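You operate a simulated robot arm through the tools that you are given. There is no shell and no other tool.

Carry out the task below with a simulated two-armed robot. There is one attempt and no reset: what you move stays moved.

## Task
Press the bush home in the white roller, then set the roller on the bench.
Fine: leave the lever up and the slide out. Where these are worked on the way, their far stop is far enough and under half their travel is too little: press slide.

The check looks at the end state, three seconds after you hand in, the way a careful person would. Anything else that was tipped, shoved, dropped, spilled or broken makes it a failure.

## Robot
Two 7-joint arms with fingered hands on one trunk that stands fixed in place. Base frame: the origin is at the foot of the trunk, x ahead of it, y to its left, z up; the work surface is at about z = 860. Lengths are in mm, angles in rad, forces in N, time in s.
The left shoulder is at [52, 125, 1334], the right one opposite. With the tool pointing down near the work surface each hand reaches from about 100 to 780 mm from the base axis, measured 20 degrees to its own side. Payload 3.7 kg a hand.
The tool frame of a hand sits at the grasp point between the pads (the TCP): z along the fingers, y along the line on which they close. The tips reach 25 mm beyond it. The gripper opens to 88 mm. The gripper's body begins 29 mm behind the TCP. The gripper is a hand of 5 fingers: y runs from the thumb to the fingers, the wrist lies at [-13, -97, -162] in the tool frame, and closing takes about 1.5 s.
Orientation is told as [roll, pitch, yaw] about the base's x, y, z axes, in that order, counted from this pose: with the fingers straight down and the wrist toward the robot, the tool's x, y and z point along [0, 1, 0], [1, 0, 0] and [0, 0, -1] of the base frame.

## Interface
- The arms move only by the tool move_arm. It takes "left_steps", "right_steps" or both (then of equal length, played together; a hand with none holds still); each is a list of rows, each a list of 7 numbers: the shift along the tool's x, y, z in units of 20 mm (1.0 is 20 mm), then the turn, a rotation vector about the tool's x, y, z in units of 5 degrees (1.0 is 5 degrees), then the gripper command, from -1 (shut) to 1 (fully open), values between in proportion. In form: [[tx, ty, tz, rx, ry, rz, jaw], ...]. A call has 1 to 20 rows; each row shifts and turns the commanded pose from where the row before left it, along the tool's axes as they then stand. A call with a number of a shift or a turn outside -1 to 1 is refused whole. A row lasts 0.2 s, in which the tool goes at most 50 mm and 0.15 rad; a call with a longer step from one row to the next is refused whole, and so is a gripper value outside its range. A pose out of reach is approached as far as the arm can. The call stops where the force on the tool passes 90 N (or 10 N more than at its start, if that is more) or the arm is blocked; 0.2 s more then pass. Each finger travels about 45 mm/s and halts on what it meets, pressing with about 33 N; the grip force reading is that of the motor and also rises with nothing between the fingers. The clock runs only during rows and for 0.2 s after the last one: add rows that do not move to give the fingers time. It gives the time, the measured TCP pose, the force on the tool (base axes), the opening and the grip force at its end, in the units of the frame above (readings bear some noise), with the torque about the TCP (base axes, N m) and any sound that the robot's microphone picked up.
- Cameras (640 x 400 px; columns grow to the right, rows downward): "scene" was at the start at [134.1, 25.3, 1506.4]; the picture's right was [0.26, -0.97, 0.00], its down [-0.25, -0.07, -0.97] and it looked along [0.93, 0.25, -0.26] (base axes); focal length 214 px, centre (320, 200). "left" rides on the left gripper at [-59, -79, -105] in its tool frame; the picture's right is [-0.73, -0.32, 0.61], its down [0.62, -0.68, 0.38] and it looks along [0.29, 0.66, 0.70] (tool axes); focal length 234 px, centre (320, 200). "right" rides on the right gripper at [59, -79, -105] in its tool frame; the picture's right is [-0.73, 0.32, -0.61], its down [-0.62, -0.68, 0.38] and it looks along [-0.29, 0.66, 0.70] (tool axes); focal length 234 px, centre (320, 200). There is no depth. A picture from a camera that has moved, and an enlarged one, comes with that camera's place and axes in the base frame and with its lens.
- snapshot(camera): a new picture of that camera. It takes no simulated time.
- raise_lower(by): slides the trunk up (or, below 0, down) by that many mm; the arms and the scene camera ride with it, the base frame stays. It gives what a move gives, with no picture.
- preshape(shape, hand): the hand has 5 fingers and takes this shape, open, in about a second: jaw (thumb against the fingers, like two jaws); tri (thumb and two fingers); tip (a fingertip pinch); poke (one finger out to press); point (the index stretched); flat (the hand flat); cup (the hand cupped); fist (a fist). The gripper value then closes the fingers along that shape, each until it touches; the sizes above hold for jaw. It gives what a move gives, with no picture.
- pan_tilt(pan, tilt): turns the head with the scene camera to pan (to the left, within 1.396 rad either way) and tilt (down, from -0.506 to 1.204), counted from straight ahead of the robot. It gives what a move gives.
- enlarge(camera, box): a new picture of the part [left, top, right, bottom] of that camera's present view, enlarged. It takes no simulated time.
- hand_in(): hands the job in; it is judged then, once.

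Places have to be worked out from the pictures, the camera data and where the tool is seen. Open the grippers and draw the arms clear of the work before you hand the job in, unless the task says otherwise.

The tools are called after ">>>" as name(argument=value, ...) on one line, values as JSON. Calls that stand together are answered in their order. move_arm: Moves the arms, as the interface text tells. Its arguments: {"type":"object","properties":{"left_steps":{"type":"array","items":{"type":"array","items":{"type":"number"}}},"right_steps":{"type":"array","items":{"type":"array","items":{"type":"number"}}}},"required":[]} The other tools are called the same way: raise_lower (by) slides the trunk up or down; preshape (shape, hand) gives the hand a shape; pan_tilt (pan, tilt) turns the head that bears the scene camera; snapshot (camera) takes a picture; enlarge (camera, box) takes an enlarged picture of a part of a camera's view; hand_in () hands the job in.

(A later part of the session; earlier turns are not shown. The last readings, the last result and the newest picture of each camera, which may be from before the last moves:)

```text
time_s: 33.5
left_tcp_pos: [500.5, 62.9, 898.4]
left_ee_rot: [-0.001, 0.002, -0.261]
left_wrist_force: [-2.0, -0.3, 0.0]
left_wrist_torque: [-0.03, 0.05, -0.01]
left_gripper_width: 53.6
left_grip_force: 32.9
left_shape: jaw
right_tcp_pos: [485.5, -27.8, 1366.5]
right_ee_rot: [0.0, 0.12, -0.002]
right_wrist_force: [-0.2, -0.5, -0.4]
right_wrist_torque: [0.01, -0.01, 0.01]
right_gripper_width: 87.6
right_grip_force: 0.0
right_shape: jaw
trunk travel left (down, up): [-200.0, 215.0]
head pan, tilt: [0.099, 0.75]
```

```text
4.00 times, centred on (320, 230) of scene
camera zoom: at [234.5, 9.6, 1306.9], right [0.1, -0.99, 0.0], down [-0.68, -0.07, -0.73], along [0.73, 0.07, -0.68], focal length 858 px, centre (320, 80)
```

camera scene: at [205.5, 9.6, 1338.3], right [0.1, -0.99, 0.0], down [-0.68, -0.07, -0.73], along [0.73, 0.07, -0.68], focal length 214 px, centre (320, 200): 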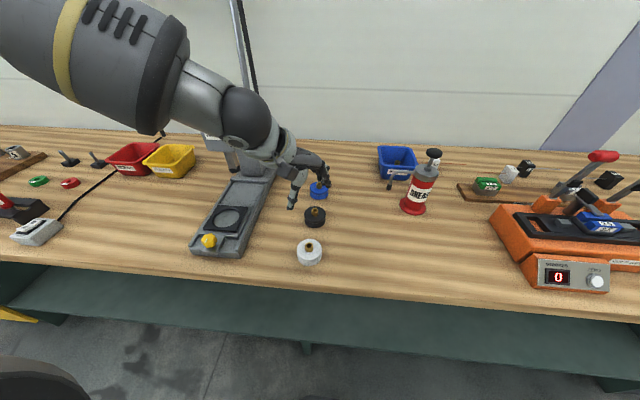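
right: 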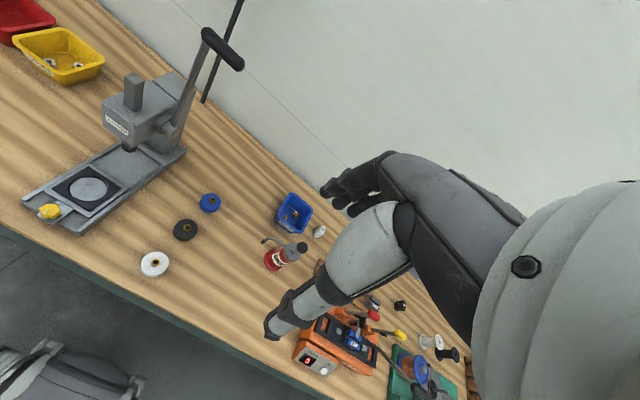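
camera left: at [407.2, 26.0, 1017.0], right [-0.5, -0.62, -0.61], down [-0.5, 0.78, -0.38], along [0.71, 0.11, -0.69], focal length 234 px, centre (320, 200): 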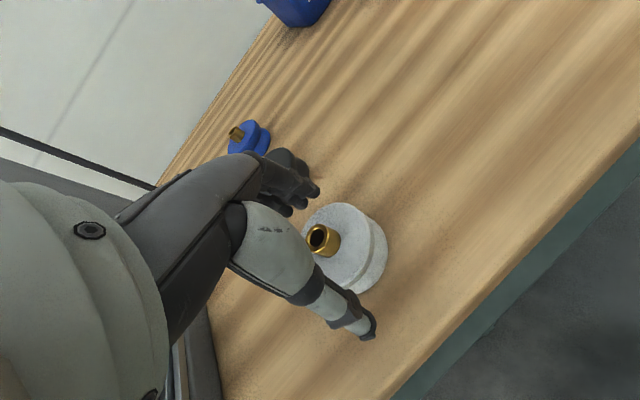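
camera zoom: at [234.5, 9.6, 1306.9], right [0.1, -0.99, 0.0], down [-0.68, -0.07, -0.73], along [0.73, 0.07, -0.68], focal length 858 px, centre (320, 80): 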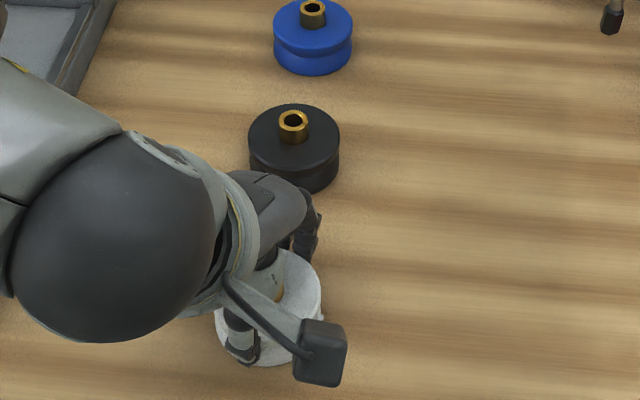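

Grip holds (53.6 mm, 33 N). Lifting straight up 100 mm.

>>> move_arm(left_steps=[[0, 0, -0.5, 0, 0, 0, -1], [0, 0, -1, 0, 0, 0, -1], [0, 0, -1, 0, 0, 0, -1], [0, 0, -1, 0, 0, 0, -1], [0, 0, -1, 0, 0, 0, -1], [0, 0, -0.8, 0, 0, 0, -1], [0, 0, 0, 0, 0, 0, -1]])

>>> enlarge(camera="left", box=[240, 160, 440, 360])

>>> snapshot(camera="scene")

```text
time_s: 35.1
left_tcp_pos: [501.5, 61.4, 1004.9]
left_ee_rot: [0.0, 0.001, -0.26]
left_wrist_force: [-0.9, -0.3, -4.8]
left_wrist_torque: [0.0, 0.0, 0.01]
left_gripper_width: 53.5
left_grip_force: 33.4
left_shape: jaw
right_tcp_pos: [487.4, -27.7, 1366.0]
right_ee_rot: [-0.001, 0.122, 0.0]
right_wrist_force: [0.3, -0.8, 0.0]
right_wrist_torque: [0.0, -0.01, -0.03]
right_gripper_width: 87.6
right_grip_force: 0.0
right_shape: jaw
trunk travel left (down, up): [-200.0, 215.0]
head pan, tilt: [0.099, 0.75]
```

```text
2.00 times, centred on (340, 260) of left
camera zoom: at [409.7, 24.3, 1109.6], right [-0.5, -0.62, -0.61], down [-0.5, 0.78, -0.38], along [0.71, 0.11, -0.7], focal length 468 px, centre (280, 80)
```

zoom: 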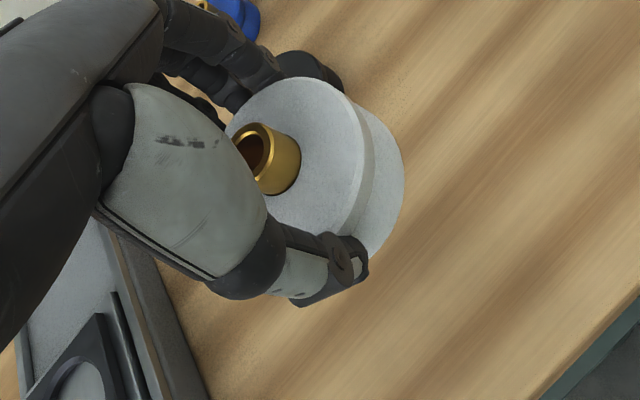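

```text
taken
camera scene: at [235.4, 9.8, 1306.6], right [0.1, -0.99, 0.0], down [-0.68, -0.07, -0.73], along [0.73, 0.07, -0.68], focal length 214 px, centre (320, 200)
```

scene: 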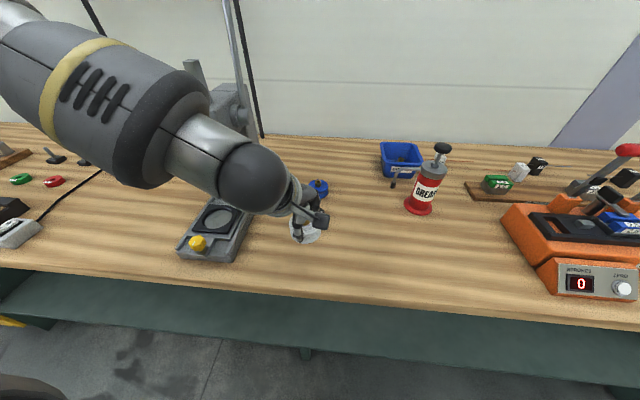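

The roller is held level. The press face is at x≈640 and the ram tip at about (671, 298, 996), so the hand has room at the seat. I'll carry the roller across at z≈1005 to above the seat, stopping a bit short to look.

>>> move_arm(left_steps=[[0.94, 0.0, 0, 0, 0, 0, -1], [0.94, 0.0, 0, 0, 0, 0, -1], [0.94, 0.0, 0, 0, 0, 0, -1], [0.94, 0.0, 0, 0, 0, 0, -1], [0.94, 0.0, 0, 0, 0, 0, -1], [0.94, 0.0, 0, 0, 0, 0, -1], [0.94, 0.0, 0, 0, 0, 0, -1], [0.94, 0.0, 0, 0, 0, 0, -1], [0.94, 0.0, 0, 0, 0, 0, -1], [0.94, 0.0, 0, 0, 0, 0, -1], [0.94, 0.0, 0, 0, 0, 0, -1], [0.94, 0.0, 0, 0, 0, 0, -1], [0.94, 0.0, 0, 0, 0, 0, -1], [0, 0, 0, 0, 0, 0, -1]])

>>> snapshot(camera="left")

>>> snapshot(camera="scene")

```text
time_s: 38.1
left_tcp_pos: [563.8, 301.3, 1007.3]
left_ee_rot: [0.001, 0.003, -0.261]
left_wrist_force: [1.0, -0.6, -4.6]
left_wrist_torque: [-0.01, 0.01, 0.02]
left_gripper_width: 53.8
left_grip_force: 33.4
left_shape: jaw
right_tcp_pos: [486.5, -26.8, 1367.0]
right_ee_rot: [0.001, 0.121, 0.0]
right_wrist_force: [-0.2, 0.7, 0.1]
right_wrist_torque: [-0.01, 0.01, 0.01]
right_gripper_width: 87.8
right_grip_force: 0.1
right_shape: jaw
trunk travel left (down, up): [-200.0, 215.0]
head pan, tilt: [0.099, 0.75]
```

```text
taken
camera left: at [472.1, 262.9, 1111.1], right [-0.5, -0.62, -0.61], down [-0.5, 0.78, -0.38], along [0.71, 0.11, -0.7], focal length 234 px, centre (320, 200)
```

left: 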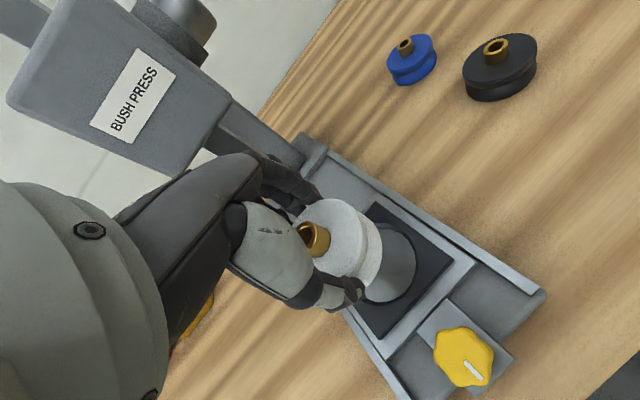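

```text
taken
camera scene: at [235.0, 9.7, 1306.8], right [0.1, -0.99, 0.0], down [-0.68, -0.07, -0.73], along [0.73, 0.07, -0.68], focal length 214 px, centre (320, 200)
```

scene: 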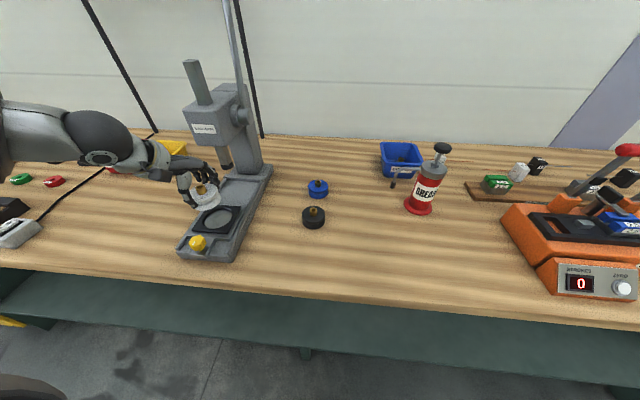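

The press is well in view now. I'll enlarge to locate the recess rim precisely.

>>> enlarge(camera="left", box=[290, 160, 550, 400])

>>> enlarge(camera="scene", box=[160, 140, 280, 270])

```text
1.67 times, centred on (420, 280) of left
camera zoom: at [472.1, 262.9, 1111.1], right [-0.5, -0.62, -0.61], down [-0.5, 0.78, -0.38], along [0.71, 0.11, -0.7], focal length 390 px, centre (153, 67)
```

zoom: 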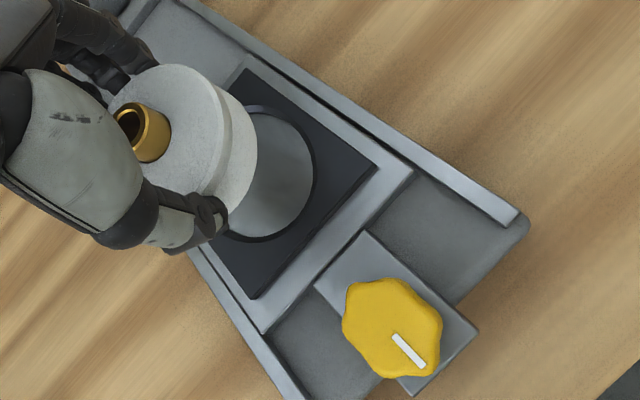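

```text
3.08 times, centred on (220, 205) of scene
camera zoom: at [235.0, 9.7, 1306.8], right [0.1, -0.99, 0.0], down [-0.68, -0.07, -0.73], along [0.73, 0.07, -0.68], focal length 660 px, centre (628, 185)
```

zoom: 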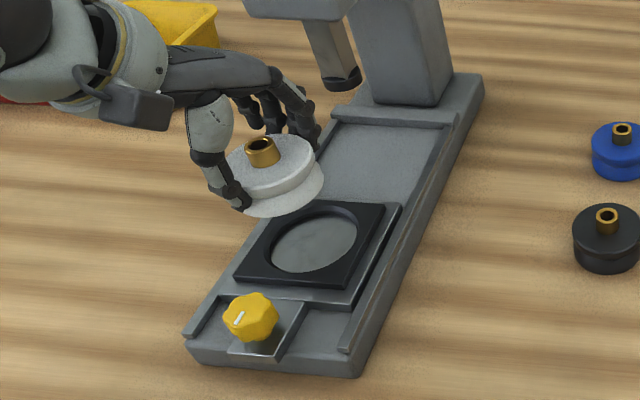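

Both views agree on the recess centre at about (569, 299), rim z≈912. I'll shift 5 mm forward and lower to just above the nest for a visual alignment check.

>>> move_arm(left_steps=[[0, 0.13, 0.8, 0, 0, 0, -1], [0, 0.13, 0.8, 0, 0, 0, -1], [0, 0, 0.6, 0, 0, 0, -1], [0, 0, 0, 0, 0, 0, -1]])

>>> enlarge(camera="left", box=[260, 160, 500, 380])

>>> enlarge(camera="scene", box=[160, 160, 280, 270])

```text
time_s: 39.1
left_tcp_pos: [568.2, 299.1, 963.2]
left_ee_rot: [0.001, 0.002, -0.261]
left_wrist_force: [0.1, 0.1, -4.6]
left_wrist_torque: [0.02, 0.01, 0.02]
left_gripper_width: 53.5
left_grip_force: 33.7
left_shape: jaw
right_tcp_pos: [486.7, -26.2, 1366.3]
right_ee_rot: [0.001, 0.121, -0.001]
right_wrist_force: [0.7, -0.1, -0.2]
right_wrist_torque: [0.01, -0.01, -0.02]
right_gripper_width: 87.6
right_grip_force: 0.2
right_shape: jaw
trunk travel left (down, up): [-200.0, 215.0]
head pan, tilt: [0.099, 0.75]
```

```text
1.82 times, centred on (380, 270) of left
camera zoom: at [476.5, 260.7, 1066.5], right [-0.5, -0.62, -0.61], down [-0.5, 0.78, -0.38], along [0.71, 0.11, -0.7], focal length 426 px, centre (211, 73)
```

zoom: 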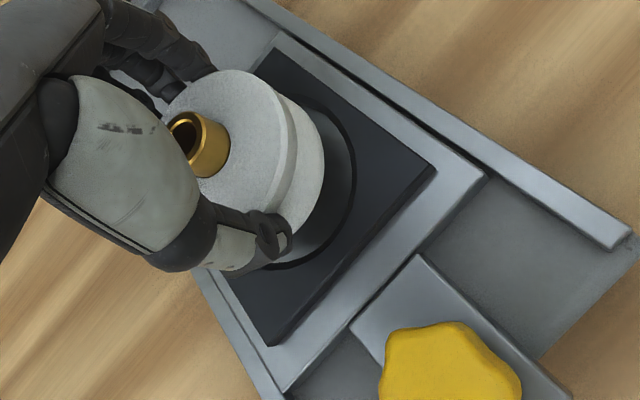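

```text
3.64 times, centred on (220, 215) of scene
camera zoom: at [234.8, 9.8, 1306.8], right [0.1, -0.99, 0.0], down [-0.68, -0.07, -0.73], along [0.73, 0.07, -0.68], focal length 780 px, centre (684, 146)
```

zoom: 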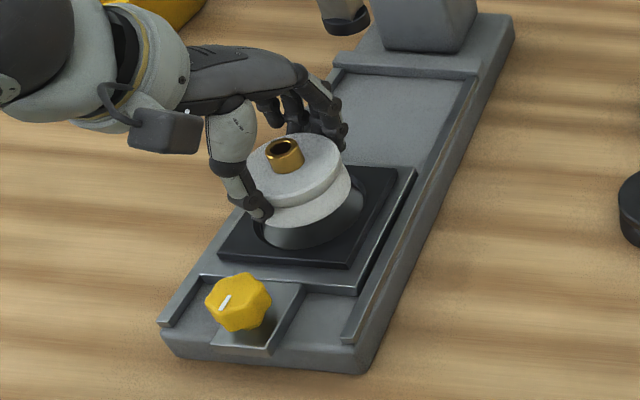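

The roller sits almost concentric over the recess with several mm to spare; a 2 mm nudge forward, then lower in steps watching the force.

>>> move_arm(left_steps=[[0.03, 0.1, 0.3, 0, 0, 0, -1], [0, 0, 0.3, 0, 0, 0, -1], [0, 0, 0.2, 0, 0, 0, -1], [0, 0, 0, 0, 0, 0, -1]])

>>> enlarge(camera="scene", box=[160, 160, 280, 270])

>>> enlarge(camera="left", box=[260, 160, 500, 380])

```text
time_s: 40.1
left_tcp_pos: [568.9, 299.1, 945.5]
left_ee_rot: [-0.001, -0.001, -0.26]
left_wrist_force: [-0.1, -0.3, -4.9]
left_wrist_torque: [0.02, -0.01, 0.02]
left_gripper_width: 53.5
left_grip_force: 32.8
left_shape: jaw
right_tcp_pos: [486.9, -26.5, 1366.5]
right_ee_rot: [0.0, 0.122, 0.0]
right_wrist_force: [-0.4, -1.0, -0.7]
right_wrist_torque: [-0.01, 0.0, -0.04]
right_gripper_width: 87.5
right_grip_force: 0.1
right_shape: jaw
trunk travel left (down, up): [-200.0, 215.0]
head pan, tilt: [0.099, 0.75]
```

```text
3.64 times, centred on (220, 215) of scene
camera zoom: at [235.0, 9.9, 1306.8], right [0.1, -0.99, 0.0], down [-0.68, -0.07, -0.73], along [0.73, 0.07, -0.68], focal length 780 px, centre (684, 146)
```

zoom: 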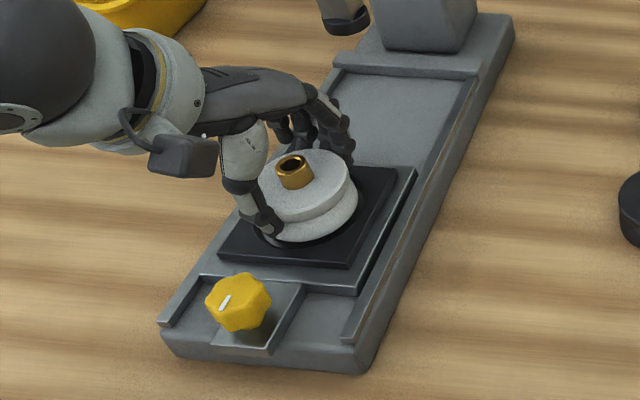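

```text
1.82 times, centred on (380, 270) of left
camera zoom: at [478.5, 261.4, 1049.5], right [-0.5, -0.62, -0.61], down [-0.5, 0.78, -0.38], along [0.71, 0.11, -0.7], focal length 426 px, centre (211, 73)
```

zoom: 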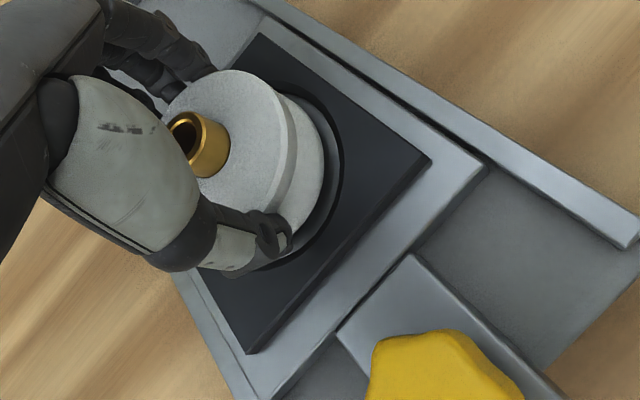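

Nearly in the recess, tiny bias toward the right; nudge 1.5 mm left and keep lowering gently.

>>> move_arm(left_steps=[[0.07, 0.0, 0.1, 0, 0, 0, -1], [0, 0, 0.15, 0, 0, 0, -1], [0, 0, 0, 0, 0, 0, -1]])

>>> enlarge(camera="scene", box=[190, 180, 250, 235])

```text
time_s: 40.9
left_tcp_pos: [570.3, 300.2, 941.4]
left_ee_rot: [0.0, -0.002, -0.261]
left_wrist_force: [0.3, 0.3, -2.5]
left_wrist_torque: [0.03, 0.07, 0.02]
left_gripper_width: 53.6
left_grip_force: 33.0
left_shape: jaw
right_tcp_pos: [485.5, -26.5, 1367.2]
right_ee_rot: [0.0, 0.12, 0.001]
right_wrist_force: [0.3, -0.4, 0.2]
right_wrist_torque: [-0.01, 0.03, -0.02]
right_gripper_width: 87.7
right_grip_force: 0.1
right_shape: jaw
trunk travel left (down, up): [-200.0, 215.0]
head pan, tilt: [0.099, 0.75]
```

```text
7.27 times, centred on (220, 208) of scene
camera zoom: at [234.6, 9.7, 1306.9], right [0.1, -0.99, 0.0], down [-0.68, -0.07, -0.73], along [0.73, 0.07, -0.68], focal length 1560 px, centre (1047, 146)
```

zoom: 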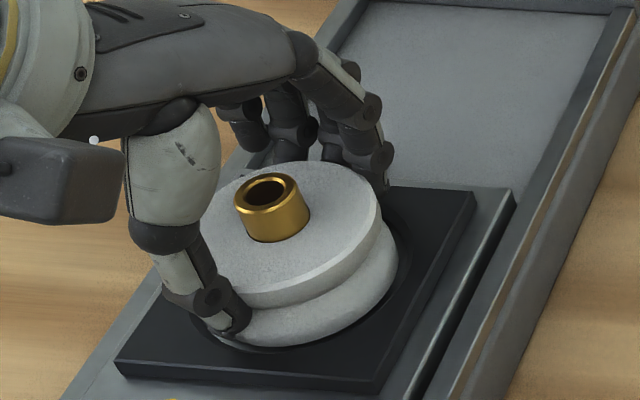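

Contact begins (load on the hand fell from 4.9 to 2.5 N). One more small step down.

>>> move_arm(left_steps=[[0, 0, 0.06, 0, 0, 0, -1], [0, 0, 0.06, 0, 0, 0, -1], [0, 0, 0, 0, 0, 0, -1]])

>>> enlarge(camera="scene", box=[190, 180, 250, 235])

>>> enlarge(camera="left", box=[260, 160, 500, 380])

```text
time_s: 41.7
left_tcp_pos: [569.0, 300.4, 940.1]
left_ee_rot: [0.002, -0.005, -0.261]
left_wrist_force: [1.6, 1.3, 11.0]
left_wrist_torque: [0.06, -0.02, 0.01]
left_gripper_width: 53.4
left_grip_force: 32.9
left_shape: jaw
right_tcp_pos: [484.9, -27.8, 1365.5]
right_ee_rot: [0.001, 0.118, 0.001]
right_wrist_force: [-0.6, -0.3, -0.4]
right_wrist_torque: [0.0, 0.01, 0.02]
right_gripper_width: 87.6
right_grip_force: 0.1
right_shape: jaw
trunk travel left (down, up): [-200.0, 215.0]
head pan, tilt: [0.099, 0.75]
```

```text
7.27 times, centred on (220, 208) of scene
camera zoom: at [233.6, 9.3, 1307.3], right [0.1, -0.99, 0.0], down [-0.68, -0.07, -0.73], along [0.73, 0.07, -0.68], focal length 1560 px, centre (1047, 146)
```

zoom: 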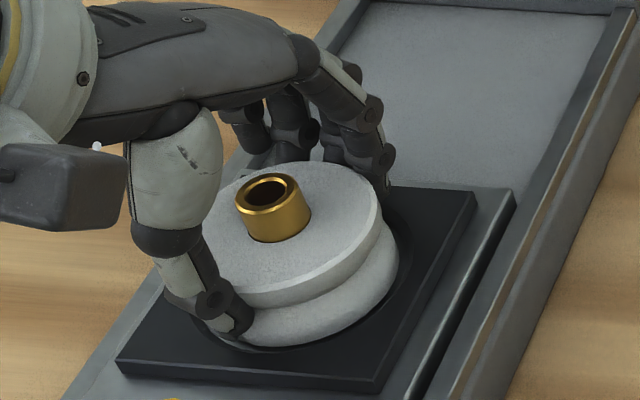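

```text
1.82 times, centred on (380, 270) of left
camera zoom: at [477.7, 261.8, 1043.5], right [-0.5, -0.62, -0.61], down [-0.5, 0.78, -0.39], along [0.71, 0.11, -0.69], focal length 426 px, centre (211, 73)
```

zoom: 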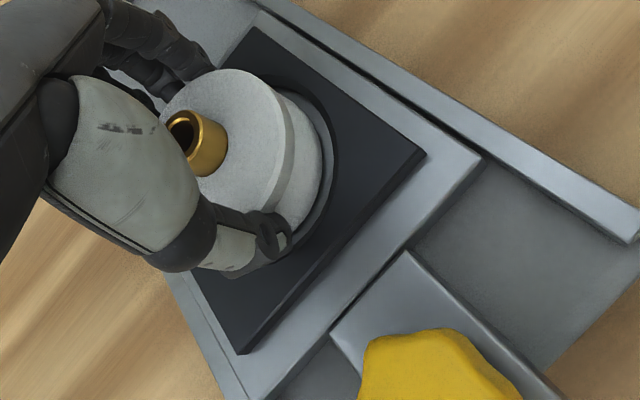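

The hand reads 11 N upward, so the roller is down on the seat floor. Relax slightly and open the fingers.

>>> move_arm(left_steps=[[0, 0, -0.05, 0, 0, 0, -1], [0, 0, 0, 0, 0, 0, 0.4], [0, 0, 0, 0, 0, 0, 0.7], [0, 0, 0, 0, 0, 0, 1], [0, 0, 0, 0, 0, 0, 1], [0, 0, 0, 0, 0, 0, 1], [0, 0, 0, 0, 0, 0, 1]])

>>> enlarge(camera="scene", box=[190, 180, 250, 235])

```text
time_s: 43.3
left_tcp_pos: [568.8, 299.5, 939.1]
left_ee_rot: [-0.001, -0.001, -0.26]
left_wrist_force: [0.2, -0.2, -0.2]
left_wrist_torque: [0.04, 0.01, -0.01]
left_gripper_width: 87.8
left_grip_force: 0.0
left_shape: jaw
right_tcp_pos: [486.3, -27.1, 1366.4]
right_ee_rot: [0.002, 0.12, 0.001]
right_wrist_force: [0.5, -0.1, -0.4]
right_wrist_torque: [-0.02, 0.01, 0.01]
right_gripper_width: 87.5
right_grip_force: 0.0
right_shape: jaw
trunk travel left (down, up): [-200.0, 215.0]
head pan, tilt: [0.099, 0.75]
```

```text
7.27 times, centred on (220, 208) of scene
camera zoom: at [234.6, 9.6, 1306.9], right [0.1, -0.99, 0.0], down [-0.68, -0.07, -0.73], along [0.73, 0.07, -0.68], focal length 1560 px, centre (1047, 146)
```

zoom: 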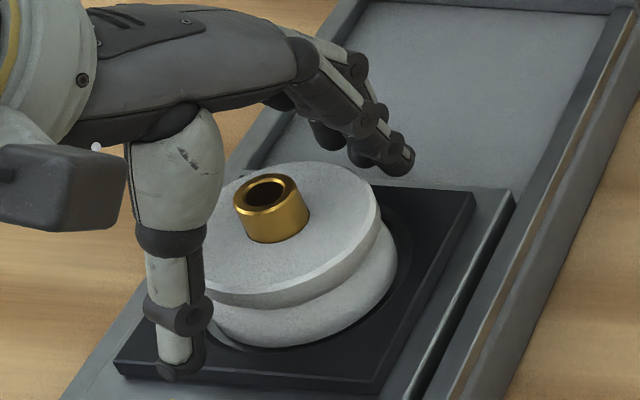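

Released; the roller stands in the nest with the bush up. Lifting the hand straight up, then looking at the knob.

>>> move_arm(left_steps=[[0, 0, -0.5, 0, 0, 0, 1], [0, 0, -1, 0, 0, 0, 1], [0, 0, -1, 0, 0, 0, 1], [0, 0, -1, 0, 0, 0, 1], [0, 0, -1, 0, 0, 0, 1], [0, -0.9, 0, 0, 0, 0, 1], [0, -0.9, 0, 0, 0, 0, 1], [0, -0.9, 0, 0, 0, 0, 1], [0, -0.9, 0, 0, 0, 0, 1], [0, 0, 0, 0, 0, 0, 1]])

>>> snapshot(camera="left")

>>> enlarge(camera="scene", box=[160, 160, 280, 270])

```text
time_s: 45.5
left_tcp_pos: [500.2, 320.8, 1028.5]
left_ee_rot: [0.0, 0.002, -0.261]
left_wrist_force: [0.2, -0.1, -0.7]
left_wrist_torque: [0.01, 0.0, -0.01]
left_gripper_width: 87.9
left_grip_force: 0.1
left_shape: jaw
right_tcp_pos: [485.6, -26.1, 1366.7]
right_ee_rot: [0.0, 0.121, -0.002]
right_wrist_force: [0.3, 0.1, -0.3]
right_wrist_torque: [0.0, 0.01, -0.03]
right_gripper_width: 87.5
right_grip_force: 0.1
right_shape: jaw
trunk travel left (down, up): [-200.0, 215.0]
head pan, tilt: [0.099, 0.75]
```

```text
taken
camera left: at [408.7, 282.6, 1132.6], right [-0.5, -0.62, -0.61], down [-0.5, 0.78, -0.38], along [0.71, 0.11, -0.7], focal length 234 px, centre (320, 200)
```

left: 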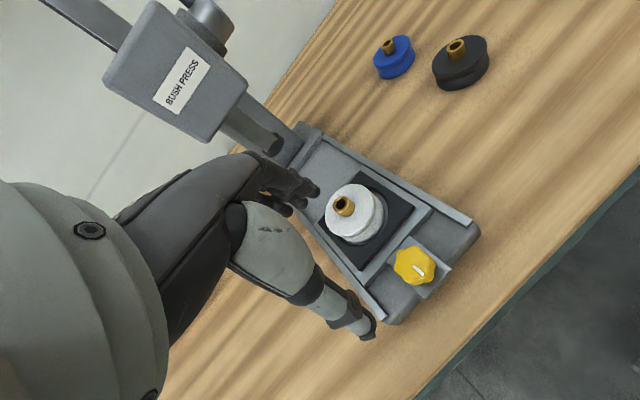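

```text
3.64 times, centred on (220, 215) of scene
camera zoom: at [235.0, 9.9, 1306.7], right [0.1, -0.99, 0.0], down [-0.68, -0.07, -0.73], along [0.73, 0.07, -0.68], focal length 780 px, centre (684, 146)
```

zoom: 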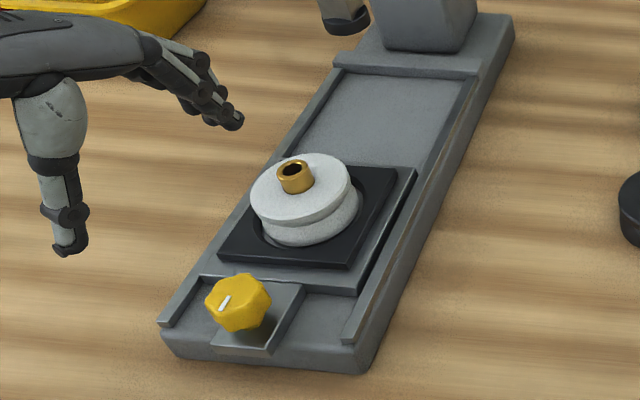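

The roller stays put in its nest and the knob is near (483, 299), top z≈923. I'll turn the hand so it grips the knob across (thumb left, fingers right), well clear above.

>>> move_arm(left_steps=[[0, 0, 0, 0, 0, 1, 1], [0, 0, 0, 0, 0, 1, 1], [0, 0, 0, 0, 0, 1, 1], [0, 0, 0, 0, 0, 1, 1], [0, 0, 0, 0, 0, 1, 1], [0, 0, 0, 0, 0, 1, 1], [0, 0, 0, 0, 0, 1, 1], [0, 0, 0, 0, 0, 1, 1], [0, 0, 0, 0, 0, 1, 1], [0, 0, 0, 0, 0, 1, 1], [0, 0, 0, 0, 0, 1, 1], [0, 0, 0, 0, 0, 1, 1], [0, 0, 0, 0, 0, 1, 1], [0, 0, 0, 0, 0, 1, 1], [0, 0, 0, 0, 0, 1, 1], [-0.43, 0.54, 0, 0, 0, 0, 1], [-0.43, 0.54, 0, 0, 0, 0, 1], [0, 0, 0, 0, 0, 0, 1]])

>>> snapshot(camera="left")

>>> snapshot(camera="scene")

```text
time_s: 49.3
left_tcp_pos: [482.7, 297.5, 1028.2]
left_ee_rot: [0.001, 0.0, -1.567]
left_wrist_force: [-0.5, 1.0, -0.5]
left_wrist_torque: [-0.02, 0.01, 0.02]
left_gripper_width: 87.8
left_grip_force: 0.0
left_shape: jaw
right_tcp_pos: [486.9, -27.4, 1365.9]
right_ee_rot: [0.002, 0.121, 0.0]
right_wrist_force: [-0.2, -0.2, 0.6]
right_wrist_torque: [0.0, 0.03, 0.01]
right_gripper_width: 87.8
right_grip_force: 0.0
right_shape: jaw
trunk travel left (down, up): [-200.0, 215.0]
head pan, tilt: [0.099, 0.75]
```

```text
taken
camera left: at [424.3, 375.1, 1133.7], right [-0.73, 0.32, -0.61], down [0.62, 0.68, -0.38], along [0.29, -0.66, -0.7], focal length 234 px, centre (320, 200)
```

left: 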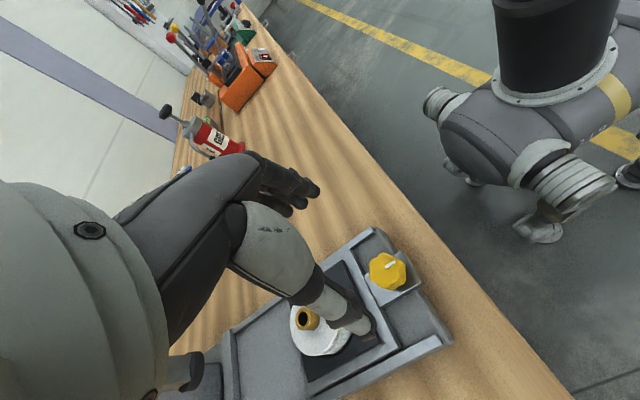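

```text
taken
camera scene: at [234.6, 9.6, 1306.9], right [0.1, -0.99, 0.0], down [-0.68, -0.07, -0.73], along [0.73, 0.07, -0.68], focal length 214 px, centre (320, 200)
```

scene: 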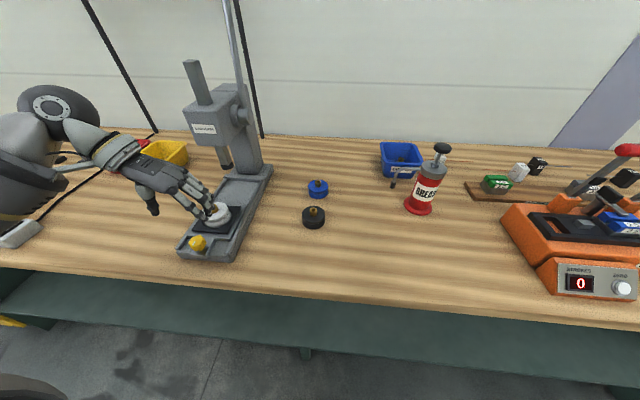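

Knob lies right under the grasp axis (expected (385,268), seen (388,270)). I'll narrow the opening to about 60 mm to clear the rails and descend to z≈955.

>>> move_arm(left_steps=[[0, 0, 0.9, 0, 0, 0, 0.35], [0, 0, 0.9, 0, 0, 0, 0.35], [0, 0, 0.9, 0, 0, 0, 0.35], [0, 0, 0.9, 0, 0, 0, 0.35], [0, 0, 0, 0, 0, 0, 0.35]])

>>> snapshot(camera="left")

>>> enlarge(camera="scene", box=[150, 160, 270, 270])

```text
time_s: 50.5
left_tcp_pos: [481.4, 295.4, 957.2]
left_ee_rot: [-0.002, -0.001, -1.569]
left_wrist_force: [0.5, 0.5, 0.6]
left_wrist_torque: [0.01, 0.03, 0.0]
left_gripper_width: 59.4
left_grip_force: 0.1
left_shape: jaw
right_tcp_pos: [485.8, -26.3, 1365.8]
right_ee_rot: [0.002, 0.12, 0.001]
right_wrist_force: [-0.5, 0.3, 0.6]
right_wrist_torque: [0.01, 0.02, 0.01]
right_gripper_width: 87.4
right_grip_force: 0.1
right_shape: jaw
trunk travel left (down, up): [-200.0, 215.0]
head pan, tilt: [0.099, 0.75]
```

```text
taken
camera left: at [424.2, 372.9, 1062.0], right [-0.73, 0.32, -0.61], down [0.62, 0.68, -0.38], along [0.29, -0.66, -0.7], focal length 234 px, centre (320, 200)
```

left: 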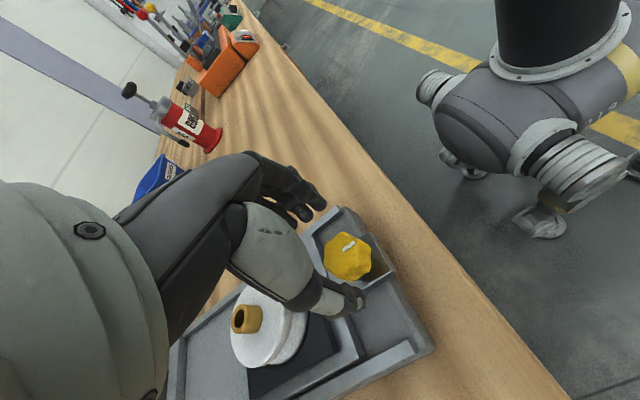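

```text
3.64 times, centred on (210, 215) of scene
camera zoom: at [234.4, 9.6, 1306.9], right [0.1, -0.99, 0.0], down [-0.68, -0.07, -0.73], along [0.73, 0.07, -0.68], focal length 780 px, centre (720, 146)
```

zoom: 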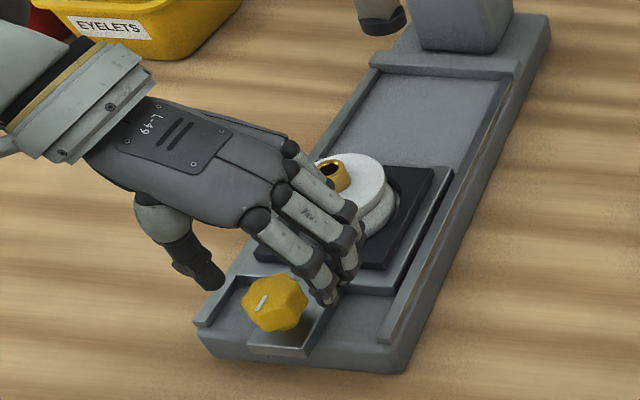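

The knob is at about (480, 299) with its top near z≈928. I shift 3 mm left and lower to grip height.

>>> move_arm(left_steps=[[0, -0.17, 0.55, 0, 0, 0, 0.35], [0, 0, 0.55, 0, 0, 0, 0.35], [0, 0, 0, 0, 0, 0, 0.35]])

>>> snapshot(camera="left")

>>> enlarge(camera="scene", box=[150, 160, 270, 270])

```text
time_s: 51.3
left_tcp_pos: [484.8, 299.8, 935.8]
left_ee_rot: [-0.001, 0.001, -1.569]
left_wrist_force: [0.0, 1.3, 0.7]
left_wrist_torque: [-0.01, 0.01, 0.01]
left_gripper_width: 59.5
left_grip_force: 0.1
left_shape: jaw
right_tcp_pos: [485.6, -27.0, 1366.3]
right_ee_rot: [0.002, 0.121, 0.0]
right_wrist_force: [0.2, -0.1, -0.5]
right_wrist_torque: [0.01, 0.02, 0.01]
right_gripper_width: 87.9
right_grip_force: 0.0
right_shape: jaw
trunk travel left (down, up): [-200.0, 215.0]
head pan, tilt: [0.099, 0.75]
```

```text
taken
camera left: at [425.8, 377.3, 1040.2], right [-0.73, 0.32, -0.61], down [0.62, 0.68, -0.38], along [0.29, -0.66, -0.7], focal length 234 px, centre (320, 200)
```

left: 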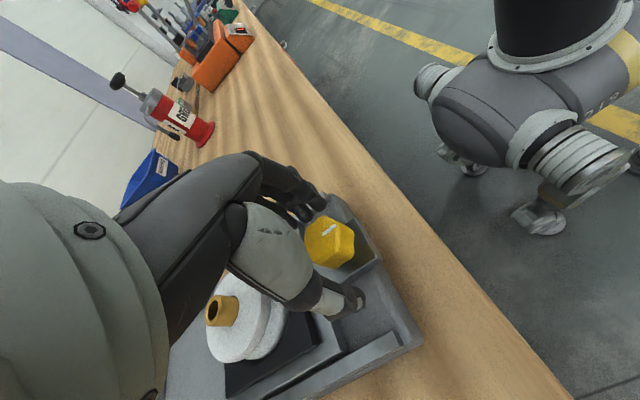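

```text
3.64 times, centred on (210, 215) of scene
camera zoom: at [234.5, 9.6, 1306.9], right [0.1, -0.99, 0.0], down [-0.68, -0.07, -0.73], along [0.73, 0.07, -0.68], focal length 780 px, centre (720, 146)
```

zoom: 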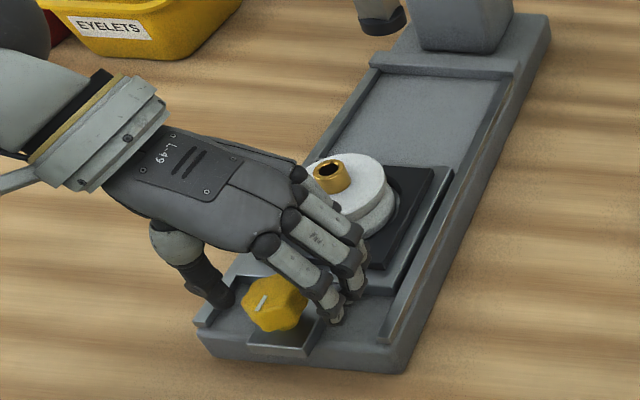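

Slight re-centre (−4 mm x, +3 mm y), then close on the knob.

>>> move_arm(left_steps=[[-0.2, -0.15, 0, 0, 0, 0, 0.35], [0, 0, 0, 0, 0, 0, 0], [0, 0, 0, 0, 0, 0, -0.5], [0, 0, 0, 0, 0, 0, -1], [0, 0, 0, 0, 0, 0, -1], [0, 0, 0, 0, 0, 0, -1], [0, 0, 0, 0, 0, 0, -1]])

>>> snapshot(camera="left")

>>> enlarge(camera="scene", box=[150, 160, 270, 270])

```text
time_s: 52.9
left_tcp_pos: [480.9, 304.0, 934.9]
left_ee_rot: [0.0, 0.002, -1.569]
left_wrist_force: [-1.3, 5.3, -1.2]
left_wrist_torque: [0.07, 0.05, -0.02]
left_gripper_width: 22.8
left_grip_force: 33.1
left_shape: jaw
right_tcp_pos: [486.2, -26.0, 1367.4]
right_ee_rot: [0.0, 0.12, 0.0]
right_wrist_force: [-0.1, 0.2, 0.4]
right_wrist_torque: [0.0, 0.0, 0.0]
right_gripper_width: 87.6
right_grip_force: 0.0
right_shape: jaw
trunk travel left (down, up): [-200.0, 215.0]
head pan, tilt: [0.099, 0.75]
```

```text
taken
camera left: at [421.9, 381.4, 1039.4], right [-0.73, 0.32, -0.61], down [0.62, 0.68, -0.38], along [0.29, -0.66, -0.7], focal length 234 px, centre (320, 200)
```

left: 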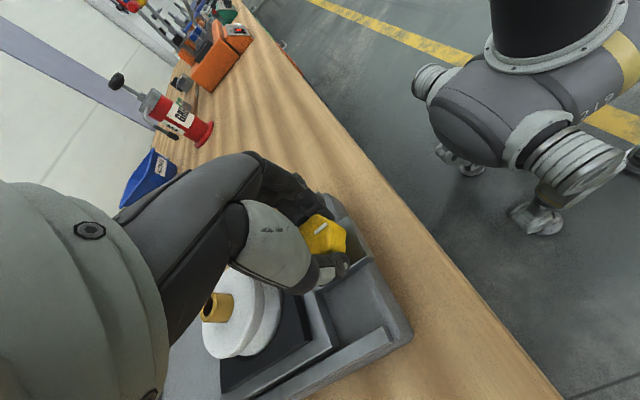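

```text
3.64 times, centred on (210, 215) of scene
camera zoom: at [234.5, 10.3, 1306.9], right [0.1, -0.99, 0.0], down [-0.68, -0.07, -0.73], along [0.73, 0.07, -0.68], focal length 780 px, centre (720, 146)
```

zoom: 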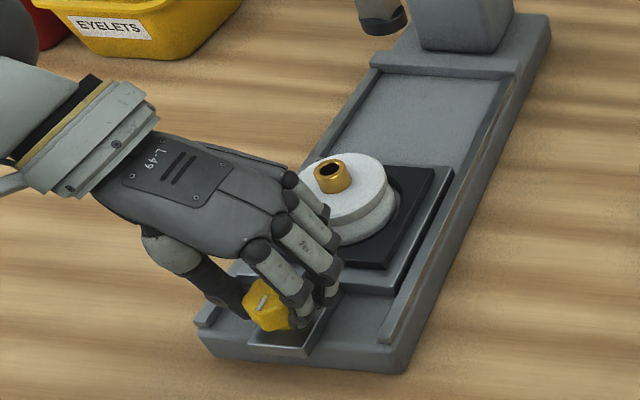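

The knob is gripped (22.8 mm). Push the slide inward (+x) gently 40 mm and check.

>>> move_arm(left_steps=[[0.2, 0, 0, 0, 0, 0, -1], [0.3, 0, 0, 0, 0, 0, -1], [0.3, 0, 0, 0, 0, 0, -1], [0.3, 0, 0, 0, 0, 0, -1], [0.3, 0, 0, 0, 0, 0, -1], [0.3, 0, 0, 0, 0, 0, -1], [0.3, 0, 0, 0, 0, 0, -1], [0, 0, 0, 0, 0, 0, -1]])

>>> enlarge(camera="scene", box=[150, 130, 270, 270])

```text
time_s: 54.7
left_tcp_pos: [518.9, 303.5, 935.2]
left_ee_rot: [-0.001, 0.0, -1.57]
left_wrist_force: [-1.7, 6.4, 1.9]
left_wrist_torque: [0.05, -0.01, -0.02]
left_gripper_width: 22.6
left_grip_force: 32.8
left_shape: jaw
right_tcp_pos: [486.0, -26.7, 1365.7]
right_ee_rot: [0.001, 0.119, -0.001]
right_wrist_force: [-0.4, -0.4, 0.9]
right_wrist_torque: [-0.02, 0.0, -0.01]
right_gripper_width: 87.7
right_grip_force: 0.1
right_shape: jaw
trunk travel left (down, up): [-200.0, 215.0]
head pan, tilt: [0.099, 0.75]
```

```text
2.86 times, centred on (210, 200) of scene
camera zoom: at [234.4, 10.3, 1306.9], right [0.1, -0.99, 0.0], down [-0.68, -0.07, -0.73], along [0.73, 0.07, -0.68], focal length 613 px, centre (634, 200)
```

zoom: 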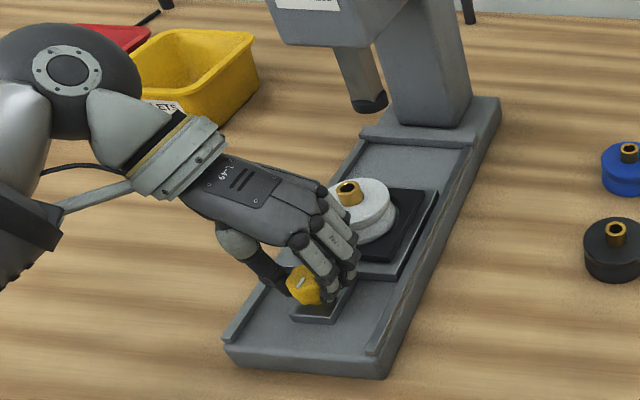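

The slide glides with the roller in place. Continue 48 mm further.

>>> move_arm(left_steps=[[0.2, 0, 0, 0, 0, 0, -1], [0.3, 0, 0, 0, 0, 0, -1], [0.3, 0, 0, 0, 0, 0, -1], [0.3, 0, 0, 0, 0, 0, -1], [0.3, 0, 0, 0, 0, 0, -1], [0.3, 0, 0, 0, 0, 0, -1], [0.3, 0, 0, 0, 0, 0, -1], [0.3, 0, 0, 0, 0, 0, -1], [0, 0, 0, 0, 0, 0, -1]])

>>> enlarge(camera="scene", box=[150, 110, 270, 250])

>>> snapshot(camera="left")

```text
time_s: 56.7
left_tcp_pos: [566.2, 304.4, 934.2]
left_ee_rot: [0.001, -0.001, -1.567]
left_wrist_force: [-1.0, 3.9, 5.2]
left_wrist_torque: [0.0, 0.0, -0.03]
left_gripper_width: 22.6
left_grip_force: 33.0
left_shape: jaw
right_tcp_pos: [485.8, -27.0, 1366.8]
right_ee_rot: [-0.001, 0.12, -0.001]
right_wrist_force: [0.4, 0.3, 0.7]
right_wrist_torque: [0.02, -0.02, -0.02]
right_gripper_width: 87.8
right_grip_force: 0.0
right_shape: jaw
trunk travel left (down, up): [-200.0, 215.0]
head pan, tilt: [0.099, 0.75]
```

```text
2.86 times, centred on (210, 180) of scene
camera zoom: at [234.0, 9.8, 1307.1], right [0.1, -0.99, 0.0], down [-0.68, -0.07, -0.73], along [0.73, 0.07, -0.68], focal length 613 px, centre (634, 257)
```

zoom: 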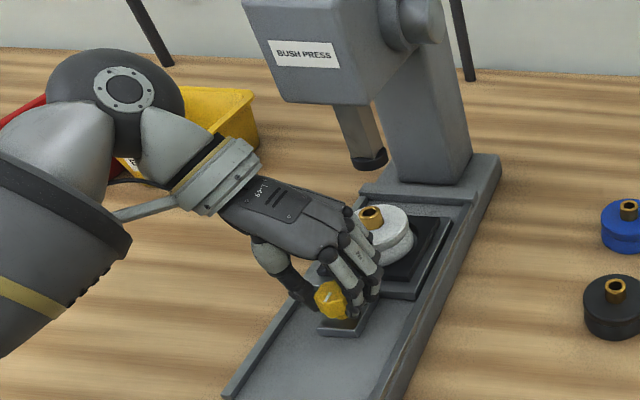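

```text
taken
camera left: at [506.7, 381.6, 1038.8], right [-0.73, 0.32, -0.61], down [0.62, 0.68, -0.38], along [0.29, -0.66, -0.7], focal length 234 px, centre (320, 200)
```

left: 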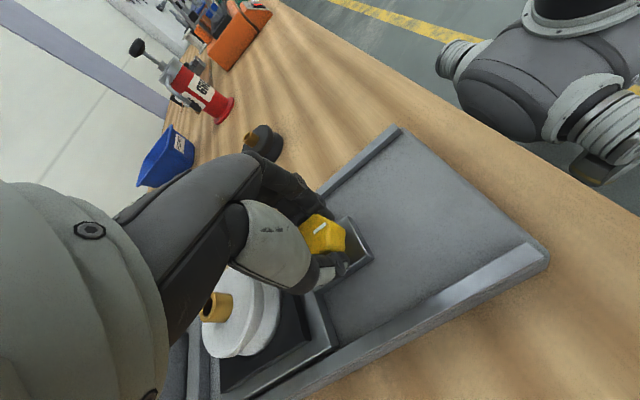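

The roller is nearing the ram. Continue slowly to feel for the end stop.

>>> move_arm(left_steps=[[0.2, 0, 0, 0, 0, 0, -1], [0.2, 0, 0, 0, 0, 0, -1], [0.2, 0, 0, 0, 0, 0, -1], [0.1, 0, 0, 0, 0, 0, -1], [0, 0, 0, 0, 0, 0, -1]])

>>> enlarge(camera="scene", box=[170, 100, 270, 220])

```text
time_s: 57.9
left_tcp_pos: [579.5, 304.5, 935.8]
left_ee_rot: [0.0, 0.0, -1.569]
left_wrist_force: [-1.5, 7.0, 4.6]
left_wrist_torque: [0.08, 0.04, -0.01]
left_gripper_width: 22.8
left_grip_force: 32.3
left_shape: jaw
right_tcp_pos: [484.3, -26.4, 1366.2]
right_ee_rot: [-0.001, 0.12, -0.001]
right_wrist_force: [0.6, 0.4, -0.1]
right_wrist_torque: [0.0, 0.02, 0.01]
right_gripper_width: 87.5
right_grip_force: 0.0
right_shape: jaw
trunk travel left (down, up): [-200.0, 215.0]
head pan, tilt: [0.099, 0.75]
```

```text
3.33 times, centred on (220, 160) of scene
camera zoom: at [234.0, 10.3, 1307.0], right [0.1, -0.99, 0.0], down [-0.68, -0.07, -0.73], along [0.73, 0.07, -0.68], focal length 715 px, centre (653, 333)
```

zoom: 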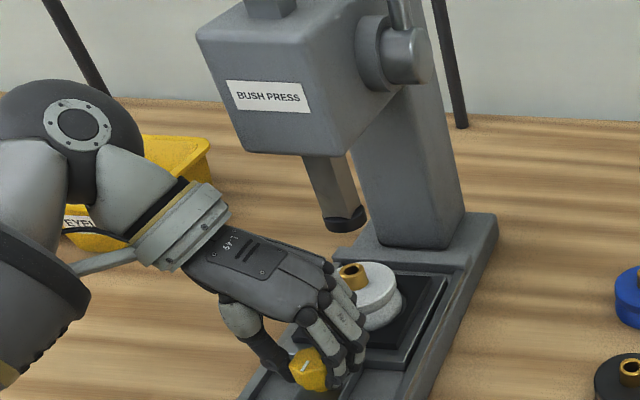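

Still free at 99 mm of travel. Continue in small steps until resistance.

>>> move_arm(left_steps=[[0.15, 0, 0, 0, 0, 0, -1], [0.15, 0, 0, 0, 0, 0, -1], [0.1, 0, 0, 0, 0, 0, -1], [0, 0, 0, 0, 0, 0, -1]])

>>> enlarge(camera="scene", box=[170, 100, 270, 220])

```text
time_s: 58.9
left_tcp_pos: [587.5, 303.6, 935.1]
left_ee_rot: [-0.001, 0.001, -1.57]
left_wrist_force: [-0.6, 1.8, 3.3]
left_wrist_torque: [0.0, 0.02, 0.01]
left_gripper_width: 22.9
left_grip_force: 32.8
left_shape: jaw
right_tcp_pos: [486.0, -26.9, 1366.1]
right_ee_rot: [0.0, 0.121, 0.0]
right_wrist_force: [-0.7, -0.1, -1.0]
right_wrist_torque: [0.01, 0.02, -0.04]
right_gripper_width: 87.7
right_grip_force: 0.1
right_shape: jaw
trunk travel left (down, up): [-200.0, 215.0]
head pan, tilt: [0.099, 0.75]
```

```text
3.33 times, centred on (220, 160) of scene
camera zoom: at [234.3, 9.8, 1306.9], right [0.1, -0.99, 0.0], down [-0.68, -0.07, -0.73], along [0.73, 0.07, -0.68], focal length 715 px, centre (653, 333)
```

zoom: 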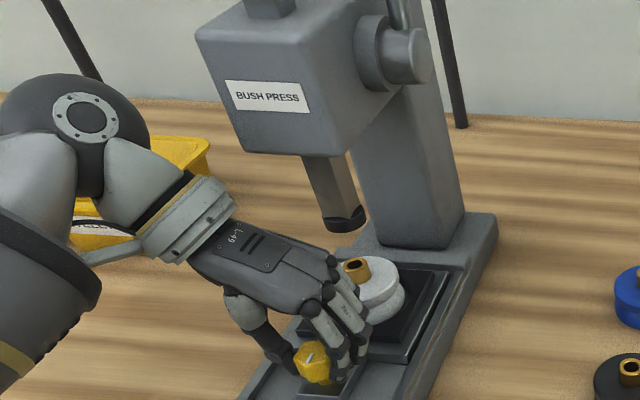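

No stop yet at 107 mm; the bush is nearly below the ram. A few more small steps to feel the stop.

>>> move_arm(left_steps=[[0.1, 0, 0, 0, 0, 0, -1], [0.1, 0, 0, 0, 0, 0, -1], [0.05, 0, 0, 0, 0, 0, -1], [0, 0, 0, 0, 0, 0, -1]])

>>> snapshot(camera="left")

```text
time_s: 59.9
left_tcp_pos: [592.9, 304.7, 935.0]
left_ee_rot: [0.0, 0.0, -1.569]
left_wrist_force: [2.7, 1.6, 2.7]
left_wrist_torque: [-0.03, -0.03, 0.02]
left_gripper_width: 22.9
left_grip_force: 33.4
left_shape: jaw
right_tcp_pos: [485.4, -26.7, 1366.3]
right_ee_rot: [0.002, 0.12, 0.0]
right_wrist_force: [-0.9, -0.2, 0.6]
right_wrist_torque: [-0.04, 0.0, -0.01]
right_gripper_width: 87.6
right_grip_force: 0.1
right_shape: jaw
trunk travel left (down, up): [-200.0, 215.0]
head pan, tilt: [0.099, 0.75]
```

```text
taken
camera left: at [533.8, 381.8, 1038.9], right [-0.73, 0.32, -0.61], down [0.62, 0.68, -0.38], along [0.29, -0.66, -0.7], focal length 234 px, centre (320, 200)
```

left: 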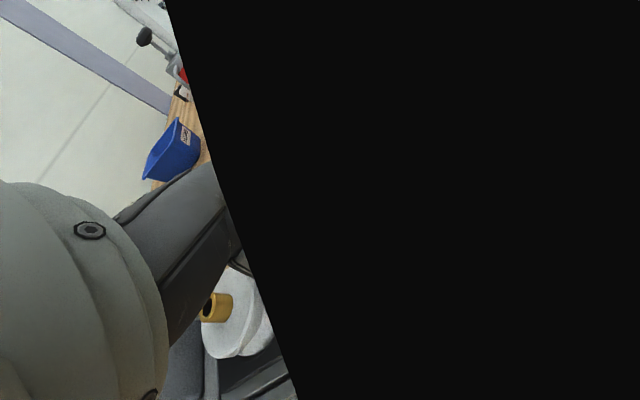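

The wrist camera suddenly shows a black region; I'll check the scene for what is near it, and re-take.

>>> snapshot(camera="scene")

>>> snapshot(camera="right")

>>> enlarge(camera="scene", box=[100, 80, 270, 220])

```text
taken
camera scene: at [234.6, 9.7, 1306.9], right [0.1, -0.99, 0.0], down [-0.68, -0.07, -0.73], along [0.73, 0.07, -0.68], focal length 214 px, centre (320, 200)
```

scene: 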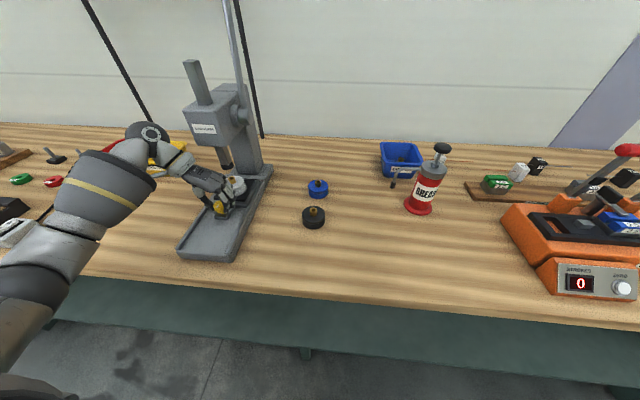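

```text
taken
camera right: at [418.6, 31.6, 1480.1], right [0.39, -0.73, 0.56], down [-0.72, -0.62, -0.3], along [0.57, -0.29, -0.77], focal length 234 px, centre (320, 200)
```

right: 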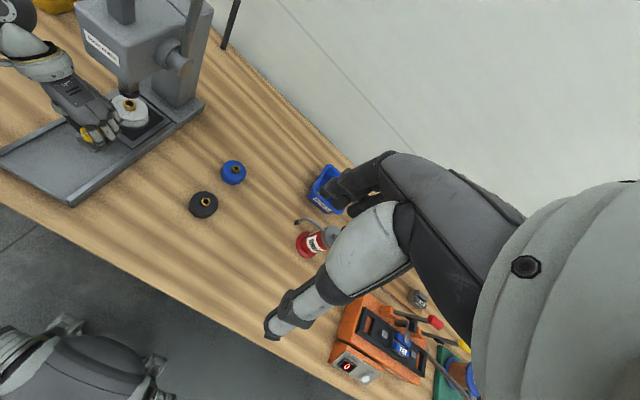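

```text
2.86 times, centred on (185, 150) of scene
camera zoom: at [234.6, 9.7, 1306.9], right [0.1, -0.99, 0.0], down [-0.68, -0.07, -0.73], along [0.73, 0.07, -0.68], focal length 613 px, centre (706, 343)
```

zoom: 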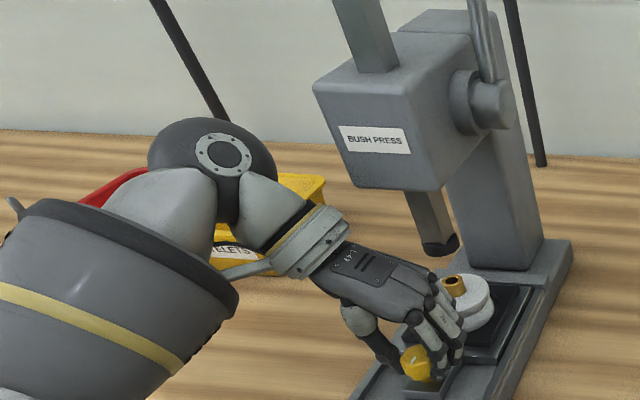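

The dark area is just the robot's own forearm crossing that camera. I'll enlarge the right camera's view of ram and bush to judge alignment.

>>> enlarge(camera="right", box=[60, 40, 220, 180])

```text
2.86 times, centred on (140, 110) of right
camera zoom: at [418.6, 31.6, 1480.1], right [0.39, -0.73, 0.56], down [-0.72, -0.62, -0.3], along [0.57, -0.29, -0.77], focal length 669 px, centre (834, 457)
```

zoom: 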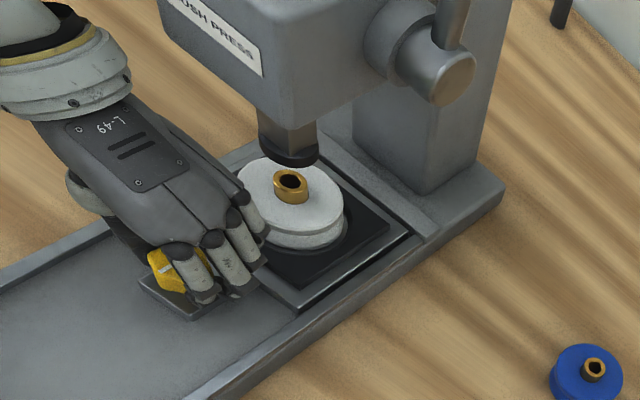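

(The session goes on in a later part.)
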